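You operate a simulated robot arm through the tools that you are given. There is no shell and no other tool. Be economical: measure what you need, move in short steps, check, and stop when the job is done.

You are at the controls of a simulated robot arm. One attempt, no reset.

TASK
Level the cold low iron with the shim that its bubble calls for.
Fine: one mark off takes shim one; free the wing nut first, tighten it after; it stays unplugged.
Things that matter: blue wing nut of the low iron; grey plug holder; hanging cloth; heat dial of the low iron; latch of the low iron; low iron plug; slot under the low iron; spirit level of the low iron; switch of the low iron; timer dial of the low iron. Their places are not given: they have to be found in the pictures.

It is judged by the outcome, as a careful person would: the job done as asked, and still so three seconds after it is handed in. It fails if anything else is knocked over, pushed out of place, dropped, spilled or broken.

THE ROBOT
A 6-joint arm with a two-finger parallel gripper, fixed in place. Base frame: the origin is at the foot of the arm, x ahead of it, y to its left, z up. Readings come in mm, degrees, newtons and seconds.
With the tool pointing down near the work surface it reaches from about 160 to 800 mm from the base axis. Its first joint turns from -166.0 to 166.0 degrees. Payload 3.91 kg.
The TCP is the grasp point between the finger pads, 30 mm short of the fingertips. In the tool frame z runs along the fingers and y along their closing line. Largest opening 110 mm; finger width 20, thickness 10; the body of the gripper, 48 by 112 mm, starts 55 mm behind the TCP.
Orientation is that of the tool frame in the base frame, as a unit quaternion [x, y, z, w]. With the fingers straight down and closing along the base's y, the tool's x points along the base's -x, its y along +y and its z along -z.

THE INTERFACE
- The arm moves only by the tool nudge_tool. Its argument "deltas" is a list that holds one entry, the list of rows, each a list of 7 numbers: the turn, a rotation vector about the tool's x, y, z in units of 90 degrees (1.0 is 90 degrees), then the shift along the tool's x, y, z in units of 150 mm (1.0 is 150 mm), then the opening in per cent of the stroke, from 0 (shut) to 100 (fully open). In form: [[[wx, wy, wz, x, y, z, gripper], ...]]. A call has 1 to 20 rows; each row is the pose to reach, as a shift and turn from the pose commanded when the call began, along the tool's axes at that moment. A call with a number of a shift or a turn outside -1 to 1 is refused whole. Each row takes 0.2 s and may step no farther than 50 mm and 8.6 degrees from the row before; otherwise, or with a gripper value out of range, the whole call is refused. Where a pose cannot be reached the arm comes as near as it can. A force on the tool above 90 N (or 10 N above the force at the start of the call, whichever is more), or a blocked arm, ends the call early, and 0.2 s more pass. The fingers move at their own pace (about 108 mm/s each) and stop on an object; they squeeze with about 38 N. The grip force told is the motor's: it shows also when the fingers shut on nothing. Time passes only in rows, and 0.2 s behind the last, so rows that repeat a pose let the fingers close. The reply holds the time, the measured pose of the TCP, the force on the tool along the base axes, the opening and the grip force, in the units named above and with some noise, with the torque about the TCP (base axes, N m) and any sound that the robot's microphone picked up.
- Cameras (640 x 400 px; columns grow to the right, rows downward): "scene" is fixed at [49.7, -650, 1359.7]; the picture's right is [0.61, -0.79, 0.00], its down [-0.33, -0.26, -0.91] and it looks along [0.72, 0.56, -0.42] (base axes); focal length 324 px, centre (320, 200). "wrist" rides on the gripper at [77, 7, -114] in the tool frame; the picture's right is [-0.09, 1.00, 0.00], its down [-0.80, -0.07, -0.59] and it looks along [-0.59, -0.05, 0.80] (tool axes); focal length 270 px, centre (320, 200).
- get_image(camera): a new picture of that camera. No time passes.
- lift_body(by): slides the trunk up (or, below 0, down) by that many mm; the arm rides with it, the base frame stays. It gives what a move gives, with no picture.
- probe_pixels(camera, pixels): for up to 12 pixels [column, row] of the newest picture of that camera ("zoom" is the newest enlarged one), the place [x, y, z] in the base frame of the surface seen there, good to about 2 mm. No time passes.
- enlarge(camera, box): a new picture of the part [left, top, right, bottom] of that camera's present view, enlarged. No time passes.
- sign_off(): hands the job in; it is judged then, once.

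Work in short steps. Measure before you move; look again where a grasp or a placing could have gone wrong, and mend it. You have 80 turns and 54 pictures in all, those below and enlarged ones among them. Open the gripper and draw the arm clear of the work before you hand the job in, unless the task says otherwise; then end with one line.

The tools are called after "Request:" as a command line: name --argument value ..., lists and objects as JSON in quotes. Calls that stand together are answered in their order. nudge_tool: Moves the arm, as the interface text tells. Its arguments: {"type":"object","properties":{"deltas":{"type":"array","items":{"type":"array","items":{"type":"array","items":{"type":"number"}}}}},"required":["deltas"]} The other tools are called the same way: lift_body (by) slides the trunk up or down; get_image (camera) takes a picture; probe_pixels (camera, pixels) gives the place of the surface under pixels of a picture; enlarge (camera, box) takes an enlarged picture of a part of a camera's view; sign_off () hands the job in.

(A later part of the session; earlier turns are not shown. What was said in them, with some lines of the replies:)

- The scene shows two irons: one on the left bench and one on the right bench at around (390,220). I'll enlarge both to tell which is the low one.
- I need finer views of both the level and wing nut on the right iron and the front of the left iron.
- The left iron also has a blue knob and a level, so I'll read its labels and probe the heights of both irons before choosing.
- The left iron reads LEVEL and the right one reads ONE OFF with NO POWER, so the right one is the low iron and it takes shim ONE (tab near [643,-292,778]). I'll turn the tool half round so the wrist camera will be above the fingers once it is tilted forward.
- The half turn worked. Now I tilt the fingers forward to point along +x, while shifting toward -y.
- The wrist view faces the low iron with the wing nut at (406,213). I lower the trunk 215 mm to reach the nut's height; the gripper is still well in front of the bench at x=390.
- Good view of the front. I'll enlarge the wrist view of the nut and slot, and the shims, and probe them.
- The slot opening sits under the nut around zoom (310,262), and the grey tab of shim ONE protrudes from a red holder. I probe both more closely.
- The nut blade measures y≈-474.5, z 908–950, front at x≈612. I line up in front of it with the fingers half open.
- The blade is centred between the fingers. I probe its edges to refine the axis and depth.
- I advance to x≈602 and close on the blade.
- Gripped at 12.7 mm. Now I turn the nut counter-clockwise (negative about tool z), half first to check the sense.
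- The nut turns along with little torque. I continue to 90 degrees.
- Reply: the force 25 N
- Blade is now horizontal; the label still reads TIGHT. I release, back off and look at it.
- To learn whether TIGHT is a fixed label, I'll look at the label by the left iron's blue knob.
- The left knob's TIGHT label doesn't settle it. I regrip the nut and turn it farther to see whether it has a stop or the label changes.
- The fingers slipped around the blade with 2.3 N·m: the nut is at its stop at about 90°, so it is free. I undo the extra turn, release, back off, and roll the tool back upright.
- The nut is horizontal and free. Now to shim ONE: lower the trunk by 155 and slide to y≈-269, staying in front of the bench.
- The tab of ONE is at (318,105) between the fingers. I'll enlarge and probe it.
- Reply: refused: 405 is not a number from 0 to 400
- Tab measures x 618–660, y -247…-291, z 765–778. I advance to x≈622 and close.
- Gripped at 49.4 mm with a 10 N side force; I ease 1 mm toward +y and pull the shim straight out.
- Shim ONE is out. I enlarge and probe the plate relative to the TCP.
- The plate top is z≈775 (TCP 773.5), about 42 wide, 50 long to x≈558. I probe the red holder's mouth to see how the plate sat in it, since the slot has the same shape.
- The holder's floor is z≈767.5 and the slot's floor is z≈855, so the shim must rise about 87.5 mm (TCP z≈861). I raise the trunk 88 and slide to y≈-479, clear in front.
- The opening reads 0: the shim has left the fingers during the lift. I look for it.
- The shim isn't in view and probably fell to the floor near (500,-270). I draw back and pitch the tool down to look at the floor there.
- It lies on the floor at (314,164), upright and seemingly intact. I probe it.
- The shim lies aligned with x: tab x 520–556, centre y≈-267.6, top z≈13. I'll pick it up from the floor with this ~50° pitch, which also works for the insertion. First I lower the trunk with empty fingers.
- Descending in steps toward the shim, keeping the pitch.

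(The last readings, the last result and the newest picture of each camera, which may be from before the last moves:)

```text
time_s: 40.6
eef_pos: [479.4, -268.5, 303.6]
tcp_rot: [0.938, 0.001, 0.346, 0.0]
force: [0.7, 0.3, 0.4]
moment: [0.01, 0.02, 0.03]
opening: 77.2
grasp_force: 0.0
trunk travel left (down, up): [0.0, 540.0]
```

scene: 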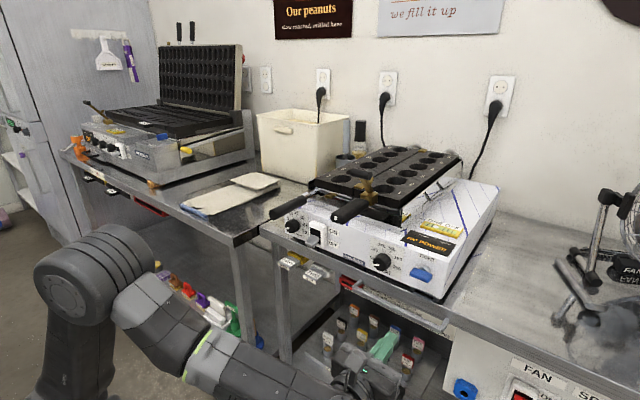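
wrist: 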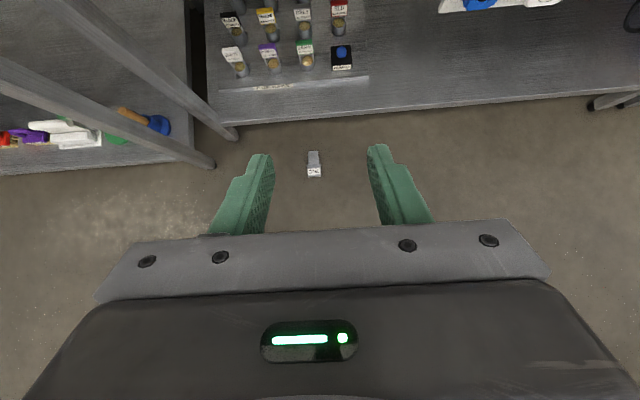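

Reaching well. Down to z≈140, then a close look.

Request:
nudge_tool --deltas '[[[0, 0, 0, -0.173, 0, 0.203, 70], [0, 0, 0, -0.346, 0, 0.406, 70], [0, 0, 0, -0.52, 0, 0.608, 70], [0, 0, 0, -0.692, 0, 0.811, 70]]]'

Request:
get_image --camera "wrist"

Request:
probe_pixels --camera "wrist" --pixels '[[320, 130], [320, 150], [320, 170], [320, 110]]'

```text
time_s: 41.6
eef_pos: [481.6, -268.8, 139.6]
tcp_rot: [0.938, 0.001, 0.345, 0.0]
force: [0.7, 0.7, 0.3]
moment: [-0.01, 0.01, 0.0]
opening: 77.3
grasp_force: 0.0
trunk travel left (down, up): [0.0, 540.0]
```

```text
15 pictures are left
```

wrist: 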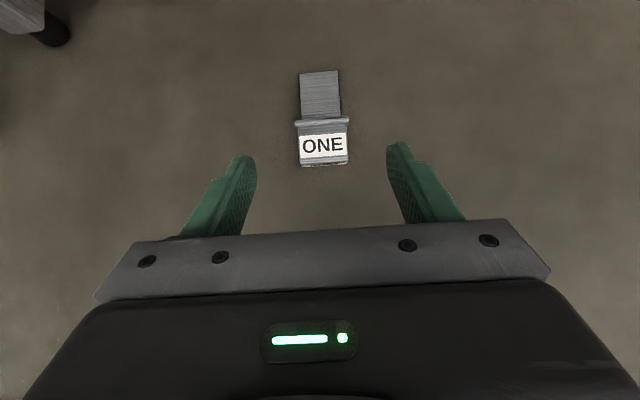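

```text
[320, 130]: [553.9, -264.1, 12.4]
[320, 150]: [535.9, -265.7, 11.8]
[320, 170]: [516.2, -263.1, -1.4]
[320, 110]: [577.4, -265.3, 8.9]
```

I check the yaw of the shim with edge probes.

Request:
probe_pixels --camera "wrist" --pixels '[[303, 145], [346, 142], [302, 150], [347, 150], [303, 80], [337, 78], [303, 110], [337, 108], [299, 122], [346, 120]]'

```text
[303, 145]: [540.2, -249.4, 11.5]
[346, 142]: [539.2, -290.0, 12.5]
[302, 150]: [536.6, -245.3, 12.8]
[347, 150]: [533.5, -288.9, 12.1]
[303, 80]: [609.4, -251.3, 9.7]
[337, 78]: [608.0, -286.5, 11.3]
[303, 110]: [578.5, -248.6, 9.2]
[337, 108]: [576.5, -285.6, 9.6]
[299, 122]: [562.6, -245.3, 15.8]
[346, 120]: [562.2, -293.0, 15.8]
```

The shim is straight, centred at y≈-268.5. I descend to the grasp pose and close.

Request:
nudge_tool --deltas '[[[0, 0, 0, -0.06, 0, 0.185, 70], [0, 0, 0, -0.12, 0, 0.37, 70], [0, 0, 0, -0.18, 0, 0.555, 70], [0, 0, 0, -0.21, 0, 0.64, 70], [0, 0, 0, -0.237, 0, 0.732, 70], [0, 0, 0, -0.237, 0, 0.732, 70]]]'

Request:
get_image --camera "wrist"

```text
time_s: 43.0
eef_pos: [525.7, -269.4, 32.7]
tcp_rot: [0.938, 0.001, 0.347, 0.0]
force: [0.4, -0.3, -0.2]
moment: [-0.01, 0.0, -0.02]
opening: 77.4
grasp_force: 0.0
trunk travel left (down, up): [0.0, 540.0]
```

```text
14 pictures are left
```

wrist: 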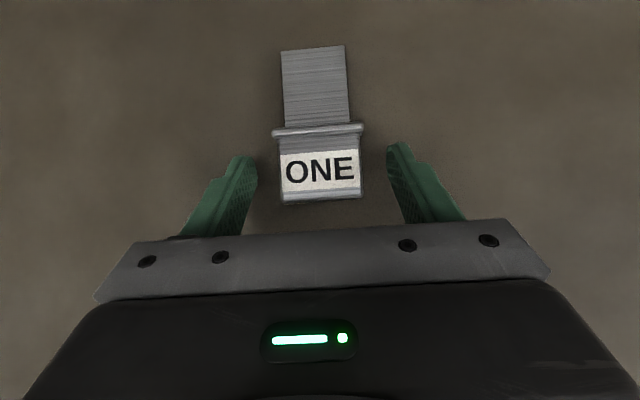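

The tab sits between the fingertips. I close and lift slowly 30 mm.

Request:
nudge_tool --deltas '[[[0, 0, 0, 0, 0, 0, 40], [0, 0, 0, 0, 0, 0, 0], [0, 0, 0, 0, 0, 0, 0], [0, 0, 0, 0, 0, 0, 0], [0, 0, 0, 0.022, 0, -0.025, 0], [0, 0, 0, 0.043, 0, -0.05, 0], [0, 0, 0, 0.086, 0, -0.1, 0], [0, 0, 0, 0.13, 0, -0.152, 0]]]'

Request:
get_image --camera "wrist"

```text
time_s: 44.8
eef_pos: [523.2, -268.7, 63.4]
tcp_rot: [0.938, 0.0, 0.346, 0.0]
force: [0.5, 0.8, -1.2]
moment: [0.05, 0.01, -0.01]
opening: 48.8
grasp_force: 37.7
trunk travel left (down, up): [0.0, 540.0]
```

```text
13 pictures are left
```

wrist: 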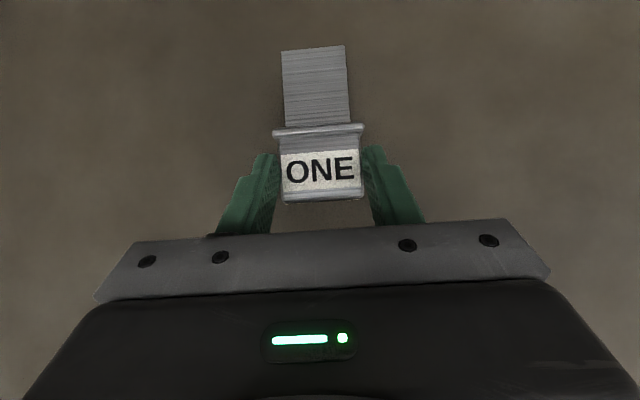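

Held firmly (48.8 mm). I raise it with the arm only, gently, retracing the path and checking the grip as I go.

Request:
nudge_tool --deltas '[[[0, 0, 0, 0.03, 0, -0.08, 0], [0, 0, 0, 0.08, 0, -0.21, 0], [0, 0, 0, 0.13, 0, -0.34, 0], [0, 0, 0, 0.18, 0, -0.47, 0], [0, 0, 0, 0.23, 0, -0.6, 0], [0, 0, 0, 0.28, 0, -0.73, 0], [0, 0, 0, 0.325, 0, -0.85, 0], [0, 0, 0, 0.353, 0, -0.926, 0]]]'

Request:
nudge_tool --deltas '[[[0, 0, 0, 0.03, 0, -0.08, 0], [0, 0, 0, 0.08, 0, -0.21, 0], [0, 0, 0, 0.13, 0, -0.34, 0], [0, 0, 0, 0.18, 0, -0.47, 0], [0, 0, 0, 0.23, 0, -0.6, 0], [0, 0, 0, 0.28, 0, -0.73, 0], [0, 0, 0, 0.325, 0, -0.85, 0], [0, 0, 0, 0.353, 0, -0.926, 0]]]'

Request:
nudge_tool --deltas '[[[0, 0, 0, 0.05, 0, -0.06, 0], [0, 0, 0, 0.14, 0, -0.164, 0], [0, 0, 0, 0.23, 0, -0.27, 0], [0, 0, 0, 0.32, 0, -0.375, 0], [0, 0, 0, 0.41, 0, -0.48, 0], [0, 0, 0, 0.5, 0, -0.585, 0], [0, 0, 0, 0.59, 0, -0.69, 0], [0, 0, 0, 0.649, 0, -0.76, 0]]]'

```text
time_s: 46.6
eef_pos: [475.2, -268.4, 204.7]
tcp_rot: [0.938, -0.001, 0.346, 0.001]
force: [0.5, 0.8, -1.1]
moment: [-0.06, 0.02, -0.03]
opening: 48.8
grasp_force: 38.1
trunk travel left (down, up): [0.0, 540.0]
```

```text
time_s: 48.4
eef_pos: [424.4, -270.1, 346.9]
tcp_rot: [0.938, -0.001, 0.346, 0.001]
force: [0.0, -0.4, -1.2]
moment: [0.01, 0.03, 0.02]
opening: 48.9
grasp_force: 37.9
trunk travel left (down, up): [0.0, 540.0]
```

```text
time_s: 50.2
eef_pos: [423.6, -267.3, 494.2]
tcp_rot: [0.938, 0.0, 0.346, 0.0]
force: [-0.8, 0.0, -0.1]
moment: [0.04, 0.02, 0.02]
opening: 48.9
grasp_force: 37.9
trunk travel left (down, up): [0.0, 540.0]
```

Grip steady. I continue up and across toward y≈-479, z≈880.

Request:
nudge_tool --deltas '[[[0, 0, 0, 0.05, 0.04, -0.06, 0], [0, 0, 0, 0.12, 0.1, -0.141, 0], [0, 0, 0, 0.2, 0.17, -0.235, 0], [0, 0, 0, 0.28, 0.24, -0.329, 0], [0, 0, 0, 0.36, 0.3, -0.422, 0], [0, 0, 0, 0.44, 0.37, -0.516, 0], [0, 0, 0, 0.51, 0.43, -0.598, 0], [0, 0, 0, 0.554, 0.47, -0.65, 0]]]'

Request:
nudge_tool --deltas '[[[0, 0, 0, 0.05, 0.04, -0.06, 0], [0, 0, 0, 0.12, 0.1, -0.141, 0], [0, 0, 0, 0.2, 0.17, -0.235, 0], [0, 0, 0, 0.28, 0.24, -0.329, 0], [0, 0, 0, 0.36, 0.3, -0.422, 0], [0, 0, 0, 0.44, 0.37, -0.516, 0], [0, 0, 0, 0.51, 0.43, -0.598, 0], [0, 0, 0, 0.554, 0.47, -0.65, 0]]]'

Request:
nudge_tool --deltas '[[[0, 0, 0, 0.05, 0.04, -0.06, 0], [0, 0, 0, 0.12, 0.1, -0.141, 0], [0, 0, 0, 0.2, 0.17, -0.235, 0], [0, 0, 0, 0.28, 0.24, -0.329, 0], [0, 0, 0, 0.36, 0.3, -0.422, 0], [0, 0, 0, 0.44, 0.37, -0.516, 0], [0, 0, 0, 0.51, 0.43, -0.598, 0], [0, 0, 0, 0.554, 0.47, -0.65, 0]]]'

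Request:
get_image --camera "wrist"

```text
time_s: 52.0
eef_pos: [423.8, -339.3, 622.6]
tcp_rot: [0.938, -0.002, 0.346, 0.001]
force: [-0.1, 0.9, -0.1]
moment: [-0.01, 0.01, 0.01]
opening: 49.1
grasp_force: 38.1
trunk travel left (down, up): [0.0, 540.0]
```

```text
time_s: 53.8
eef_pos: [424.0, -409.4, 750.5]
tcp_rot: [0.938, 0.0, 0.346, 0.0]
force: [-0.6, -0.3, -0.4]
moment: [0.0, 0.01, -0.02]
opening: 48.9
grasp_force: 37.4
trunk travel left (down, up): [0.0, 540.0]
```

```text
time_s: 55.6
eef_pos: [422.9, -481.9, 879.3]
tcp_rot: [0.938, -0.001, 0.346, 0.001]
force: [0.0, 0.3, -0.2]
moment: [-0.03, 0.06, -0.02]
opening: 48.8
grasp_force: 38.2
trunk travel left (down, up): [0.0, 540.0]
```

```text
12 pictures are left
```

wrist: 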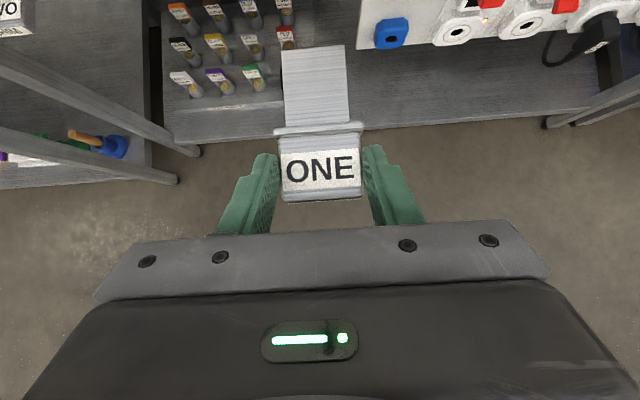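

Still held. I probe the plate in hand to get its offsets from the TCP.

Request:
probe_pixels --camera "wrist" --pixels '[[285, 60], [340, 55], [315, 60], [315, 90], [290, 115], [347, 112], [315, 115], [315, 128], [315, 165], [315, 50]]'

Request:
enlarge --camera "scene" --box '[390, 250, 460, 310]'

Request:
probe_pixels --camera "zoom" --pixels '[[190, 270], [230, 290], [200, 240], [180, 250], [280, 300], [300, 320]]'

```text
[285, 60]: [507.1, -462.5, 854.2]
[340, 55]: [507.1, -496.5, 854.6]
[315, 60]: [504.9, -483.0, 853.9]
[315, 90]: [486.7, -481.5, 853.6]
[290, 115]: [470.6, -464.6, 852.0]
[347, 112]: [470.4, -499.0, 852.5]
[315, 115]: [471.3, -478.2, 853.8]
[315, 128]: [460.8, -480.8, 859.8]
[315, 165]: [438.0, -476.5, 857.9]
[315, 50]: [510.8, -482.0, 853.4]
```

```text
6.67 times, centred on (425, 280) of scene
```

zoom: 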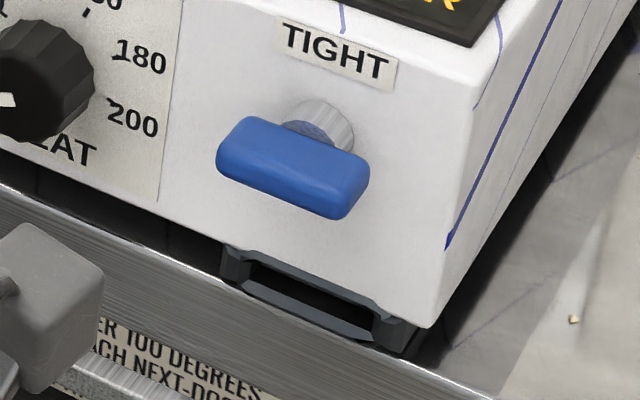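

```text
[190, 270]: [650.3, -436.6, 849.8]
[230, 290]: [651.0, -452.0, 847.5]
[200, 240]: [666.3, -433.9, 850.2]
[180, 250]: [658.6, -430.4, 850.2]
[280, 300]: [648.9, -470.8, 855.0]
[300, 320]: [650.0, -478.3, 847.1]
```

Plate top is about 25 mm under the TCP; the slot floor is at z≈855, centre y≈-480. I bring the tip just in front of the slot (TCP x≈545, z≈887.5).

Request:
nudge_tool --deltas '[[[0, 0, 0, 0.08, -0.013, 0.05, 0], [0, 0, 0, 0.18, -0.013, 0.12, 0], [0, 0, 0, 0.28, -0.013, 0.2, 0], [0, 0, 0, 0.38, -0.013, 0.28, 0], [0, 0, 0, 0.48, -0.013, 0.35, 0], [0, 0, 0, 0.57, -0.013, 0.42, 0], [0, 0, 0, 0.653, -0.013, 0.486, 0], [0, 0, 0, 0.653, -0.013, 0.486, 0]]]'

Request:
enlarge --camera "scene" --box '[390, 250, 460, 310]'

Request:
get_image --camera "wrist"

```text
time_s: 57.4
eef_pos: [546.6, -479.0, 886.4]
tcp_rot: [0.938, 0.0, 0.346, 0.0]
force: [0.9, -0.1, -1.2]
moment: [-0.02, 0.01, 0.01]
opening: 48.9
grasp_force: 38.6
trunk travel left (down, up): [0.0, 540.0]
```

```text
6.67 times, centred on (425, 280) of scene
```

zoom: 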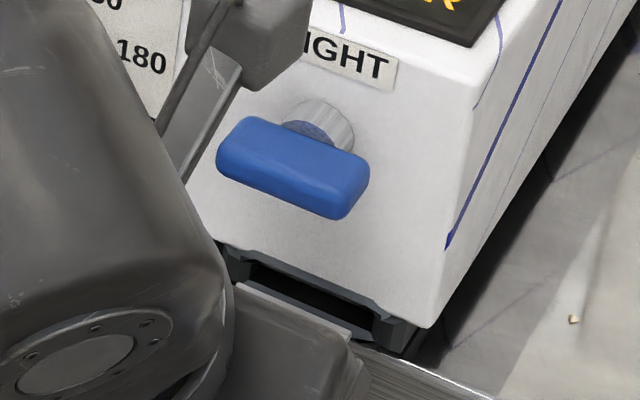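

```text
9 pictures are left
```

wrist: 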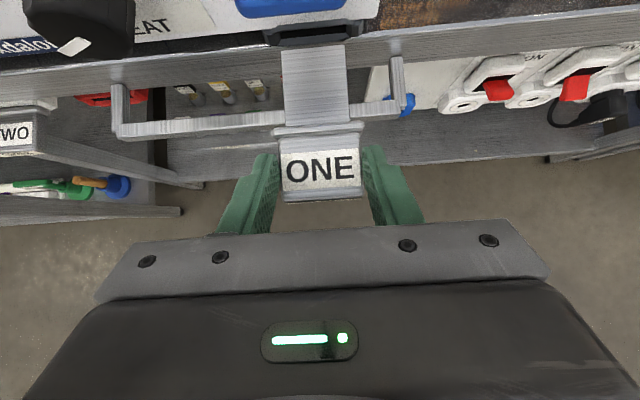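

The plate tip is right at the mouth. I probe the slot's visible edges and the plate's edges to compare.

Request:
enlarge --camera "wrist" --box '[255, 5, 365, 75]'

Request:
probe_pixels --camera "zoom" --pixels '[[165, 260], [510, 250], [330, 250], [330, 330], [80, 200], [520, 190], [300, 190], [300, 170], [70, 185], [530, 165], [300, 220], [175, 340]]'

```text
5.71 times, centred on (310, 40) of wrist
```

zoom: 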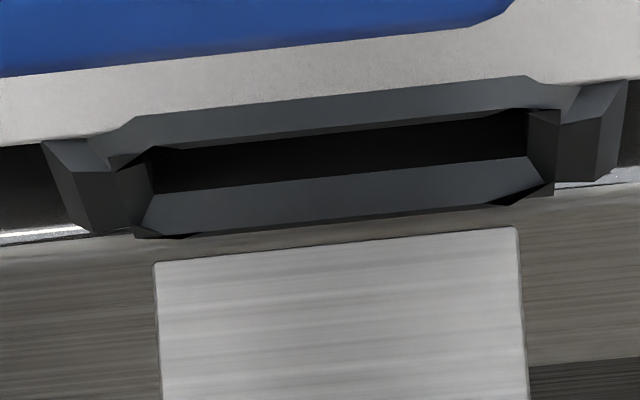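

```text
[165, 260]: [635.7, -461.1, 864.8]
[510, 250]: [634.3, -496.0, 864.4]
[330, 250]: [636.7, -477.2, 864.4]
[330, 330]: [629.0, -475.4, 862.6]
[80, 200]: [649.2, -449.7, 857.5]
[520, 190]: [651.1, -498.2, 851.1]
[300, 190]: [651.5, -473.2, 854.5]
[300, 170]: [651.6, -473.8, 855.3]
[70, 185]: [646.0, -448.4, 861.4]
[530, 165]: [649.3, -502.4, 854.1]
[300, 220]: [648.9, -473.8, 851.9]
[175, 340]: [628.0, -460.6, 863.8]
```

Plate and slot are both centred at y≈-478.5; the plate looks about 1 mm high. I drop 1 mm and push in 30 mm in small steps.

Request:
nudge_tool --deltas '[[[0, 0, 0, -0.0043, 0, 0.005, 0], [0, 0, 0, 0.021, 0, 0.027, 0], [0, 0, 0, 0.046, 0, 0.049, 0], [0, 0, 0, 0.072, 0, 0.07, 0], [0, 0, 0, 0.097, 0, 0.092, 0], [0, 0, 0, 0.122, 0, 0.113, 0], [0, 0, 0, 0.148, 0, 0.135, 0]]]'

```text
time_s: 59.0
eef_pos: [575.2, -478.9, 884.8]
tcp_rot: [0.938, 0.0, 0.346, 0.0]
force: [-0.1, -0.2, -1.1]
moment: [0.0, 0.02, -0.05]
opening: 49.0
grasp_force: 37.7
trunk travel left (down, up): [0.0, 540.0]
```

No resistance: the plate is entering. I push on another ~34 mm, in small steps, until the flange seats.

Request:
nudge_tool --deltas '[[[0, 0, 0, 0.0253, 0, 0.0216, 0], [0, 0, 0, 0.0507, 0, 0.0433, 0], [0, 0, 0, 0.076, 0, 0.065, 0], [0, 0, 0, 0.1, 0, 0.0865, 0], [0, 0, 0, 0.127, 0, 0.108, 0], [0, 0, 0, 0.142, 0, 0.121, 0], [0, 0, 0, 0.157, 0, 0.134, 0]]]'

Request:
enlarge --camera "scene" --box '[380, 200, 480, 310]'

```text
time_s: 60.6
eef_pos: [606.1, -479.2, 886.5]
tcp_rot: [0.938, -0.001, 0.345, 0.0]
force: [-10.7, 1.9, -5.7]
moment: [0.04, 0.39, 0.14]
opening: 48.9
grasp_force: 37.3
trunk travel left (down, up): [0.0, 540.0]
```

```text
3.64 times, centred on (430, 255) of scene
```

zoom: 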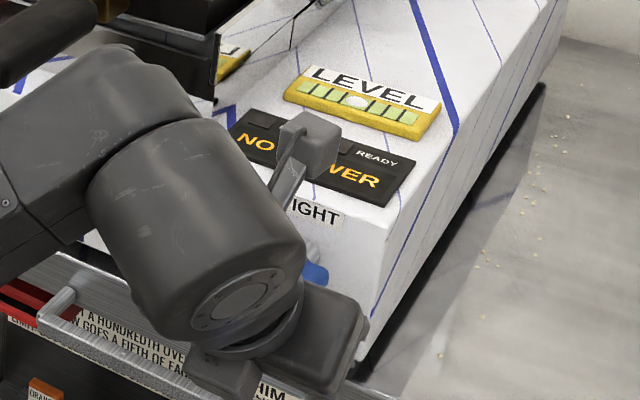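

The level now reads LEVEL with ~11 N of push: the shim is seated. One more small push, then I open and draw straight back.

Request:
nudge_tool --deltas '[[[0, 0, 0, 0.01, 0, 0.0086, 0], [0, 0, 0, 0.01, 0, 0.0086, 20], [0, 0, 0, 0, 0, 0, 60], [0, 0, 0, 0, 0, 0, 60], [0, 0, 0, -0.1, 0, -0.086, 60], [0, 0, 0, -0.25, 0, -0.216, 60], [0, 0, 0, -0.45, 0, -0.39, 60], [0, 0, 0, -0.65, 0, -0.56, 60]]]'

Request:
enlarge --camera "scene" --box '[380, 200, 480, 310]'

```text
time_s: 62.4
eef_pos: [478.3, -479.0, 886.7]
tcp_rot: [0.938, 0.001, 0.346, 0.0]
force: [-0.1, 0.3, 0.2]
moment: [-0.05, 0.01, 0.0]
opening: 65.9
grasp_force: 0.0
trunk travel left (down, up): [0.0, 540.0]
```

```text
3.64 times, centred on (430, 255) of scene
```

zoom: 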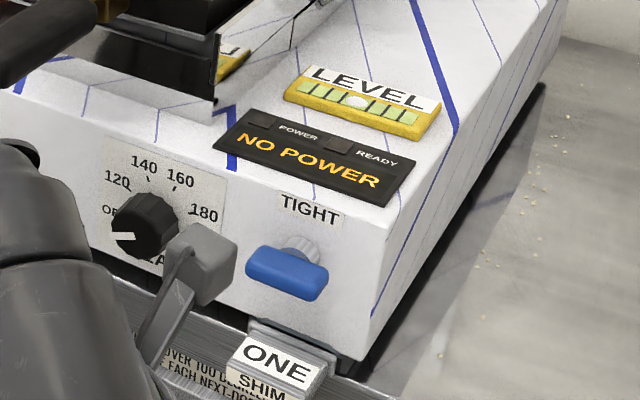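

Shim seated with the tab showing, LEVEL. Now I bring the tool back to horizontal at the nut's height, in front of it.

Request:
nudge_tool --deltas '[[[0, 0.08, 0, 0, 0, -0.06, 40], [0, 0.16, 0, 0, 0, -0.12, 40], [0, 0.24, 0, -0.01, 0, -0.18, 40], [0, 0.32, 0, -0.01, 0, -0.24, 40], [0, 0.4, 0, -0.02, 0, -0.3, 40], [0, 0.48, 0, -0.021, 0, -0.36, 40], [0, 0.55, 0, -0.021, 0, -0.386, 40]]]'

Request:
nudge_tool --deltas '[[[0, 0, -0.09, 0, 0, 0, 40], [0, 0, -0.18, 0, 0, 0, 40], [0, 0, -0.27, 0, 0, 0, 40], [0, 0, -0.36, 0, 0, 0, 40], [0, 0, -0.45, 0, 0, 0, 40], [0, 0, -0.54, 0, 0, 0, 40], [0, 0, -0.63, 0, 0, 0, 40], [0, 0, -0.72, 0, 0, 0, 40], [0, 0, -0.81, 0, 0, 0, 40], [0, 0, -0.9, 0, 0, 0, 40], [0, 0, -0.99, 0, 0, 0, 40], [0, 0, -1, 0, 0, 0, 40]]]'

Request:
enlarge --camera "scene" --box '[380, 230, 470, 310]'

```text
time_s: 64.0
eef_pos: [438.8, -478.3, 927.9]
tcp_rot: [0.706, -0.001, 0.708, 0.001]
force: [0.6, 0.5, 0.5]
moment: [0.02, -0.05, -0.01]
opening: 44.0
grasp_force: 0.0
trunk travel left (down, up): [0.0, 540.0]
```

```text
time_s: 66.6
eef_pos: [438.4, -478.0, 928.3]
tcp_rot: [0.5, 0.501, 0.499, 0.5]
force: [-0.6, -0.2, -0.5]
moment: [0.03, 0.0, 0.0]
opening: 43.8
grasp_force: 0.1
trunk travel left (down, up): [0.0, 540.0]
```

```text
5.00 times, centred on (425, 270) of scene
```

zoom: 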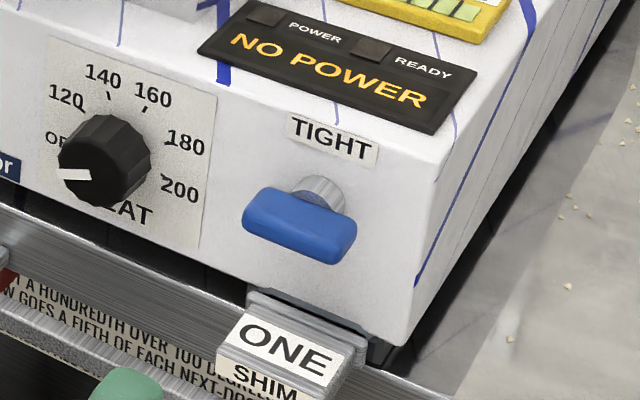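

Request:
probe_pixels --camera "zoom" --pixels '[[300, 215], [295, 235], [250, 220], [350, 245], [300, 200], [335, 190], [325, 182], [290, 250], [280, 345], [320, 318]]'

```text
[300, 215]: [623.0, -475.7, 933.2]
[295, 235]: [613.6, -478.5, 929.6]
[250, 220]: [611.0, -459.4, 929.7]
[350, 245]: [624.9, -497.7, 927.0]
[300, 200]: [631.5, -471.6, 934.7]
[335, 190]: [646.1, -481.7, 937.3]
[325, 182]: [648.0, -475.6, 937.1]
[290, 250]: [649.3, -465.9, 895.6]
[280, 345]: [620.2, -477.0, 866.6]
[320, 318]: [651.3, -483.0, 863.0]
```

The blade is still at z≈929, y≈-475. I advance onto it and close.

Request:
nudge_tool --deltas '[[[0, 0, 0, 0.02, 0.003, 0.25, 40], [0, 0, 0, 0.02, 0.003, 0.5, 40], [0, 0, 0, 0.02, 0.003, 0.6, 40]]]'

Request:
nudge_tool --deltas '[[[0, 0, 0, 0, 0, 0.2, 40], [0, 0, 0, 0, 0, 0.4, 40], [0, 0, 0, 0, 0, 0.49, 40], [0, 0, 0, 0, 0, 0.49, 0], [0, 0, 0, 0, 0, 0.49, 0], [0, 0, 0, 0, 0, 0.49, 0]]]'

```text
time_s: 67.4
eef_pos: [528.4, -476.3, 927.1]
tcp_rot: [0.501, 0.5, 0.499, 0.5]
force: [-0.7, 0.2, -0.8]
moment: [-0.01, 0.01, -0.02]
opening: 44.0
grasp_force: 0.1
trunk travel left (down, up): [0.0, 540.0]
```

```text
time_s: 68.8
eef_pos: [600.1, -476.6, 926.0]
tcp_rot: [0.5, 0.5, 0.5, 0.5]
force: [0.8, 1.6, -2.7]
moment: [0.01, 0.0, 0.06]
opening: 12.8
grasp_force: 45.0
trunk travel left (down, up): [0.0, 540.0]
```

Gripped at 12.8 mm. I turn clockwise 90 degrees plus a little to reach the tight stop.

Request:
nudge_tool --deltas '[[[0, 0, 0.08, 0, 0, 0, 0], [0, 0, 0.16, 0, 0, 0, 0], [0, 0, 0.24, 0, 0, 0, 0], [0, 0, 0.32, 0, 0, 0, 0], [0, 0, 0.4, 0, 0, 0, 0], [0, 0, 0.48, 0, 0, 0, 0], [0, 0, 0.56, 0, 0, 0, 0], [0, 0, 0.64, 0, 0, 0, 0], [0, 0, 0.72, 0, 0, 0, 0], [0, 0, 0.8, 0, 0, 0, 0], [0, 0, 0.88, 0, 0, 0, 0], [0, 0, 0.96, 0, 0, 0, 0], [0, 0, 1, 0, 0, 0, 0]]]'

Request:
nudge_tool --deltas '[[[0, 0, 0.03, 0, 0, 0, 0], [0, 0, 0.06, 0, 0, 0, 0]]]'

```text
time_s: 71.6
eef_pos: [602.5, -475.0, 927.9]
tcp_rot: [0.708, 0.0, 0.706, -0.003]
force: [-21.6, 18.2, -32.2]
moment: [-0.3, 0.73, 0.15]
opening: 12.7
grasp_force: 45.3
trunk travel left (down, up): [0.0, 540.0]
```

```text
time_s: 72.2
eef_pos: [601.8, -474.8, 928.7]
tcp_rot: [0.707, -0.034, 0.705, -0.035]
force: [-17.1, 18.3, -30.2]
moment: [-1.12, 0.66, 0.22]
opening: 14.4
grasp_force: 45.3
trunk travel left (down, up): [0.0, 540.0]
```

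The stop is felt (1.1 N·m), so the nut is tight. I undo the slight overturn, open and draw back.

Request:
nudge_tool --deltas '[[[0, 0, -0.06, 0, 0, 0, 15], [0, 0, -0.06, 0, 0, 0, 40], [0, 0, -0.06, 0, 0, 0, 40], [0, 0, -0.06, 0, 0, -0.2, 40], [0, 0, -0.06, 0, 0, -0.5, 40], [0, 0, -0.06, 0, 0, -0.8, 40], [0, 0, -0.06, 0, 0, -1, 60]]]'

Request:
nudge_tool --deltas '[[[0, 0, 0, 0, -0.2, -0.2, 100], [0, 0, 0, 0, -0.4, -0.4, 100], [0, 0, 0, 0, -0.4, -0.4, 100]]]'

Request:
enlarge --camera "scene" --box '[380, 200, 480, 310]'

Request:
get_image --camera "scene"

```text
time_s: 73.8
eef_pos: [448.2, -476.3, 930.5]
tcp_rot: [0.707, -0.001, 0.707, 0.001]
force: [0.3, -0.2, -0.5]
moment: [0.01, 0.0, 0.03]
opening: 66.0
grasp_force: 0.1
trunk travel left (down, up): [0.0, 540.0]
```

```text
time_s: 74.6
eef_pos: [389.2, -415.1, 929.2]
tcp_rot: [0.707, 0.001, 0.707, 0.0]
force: [0.3, -0.7, 0.3]
moment: [0.01, -0.01, -0.04]
opening: 110.0
grasp_force: 0.0
trunk travel left (down, up): [0.0, 540.0]
```

```text
3.64 times, centred on (430, 255) of scene
```

zoom: 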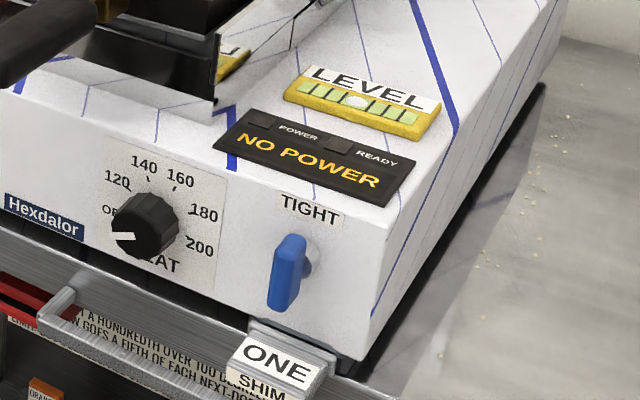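

```text
3 pictures are left
```

scene: 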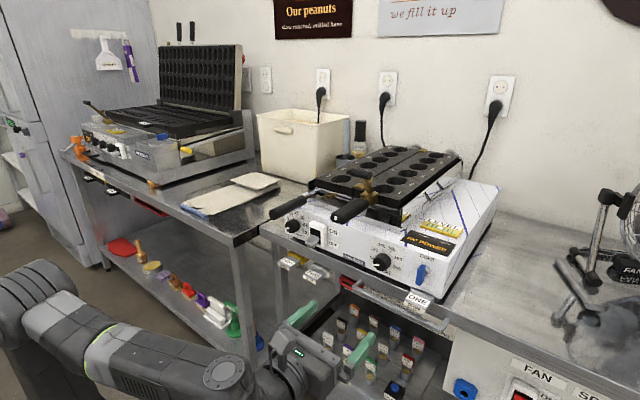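

The level reads LEVEL, shim ONE is in the slot, the nut blade is vertical again at its tight stop, and the panel still says NO POWER. The gripper is open and clear of the work, so I hand in.

Request:
sign_off

```text
The job is handed in.
```

The low iron now reads LEVEL: shim ONE is in its slot, the wing nut is tight again, and it is still unplugged. I dropped the shim on the floor once while carrying it, picked it up with no visible damage and then fitted it; nothing else was seen to be knocked or moved.
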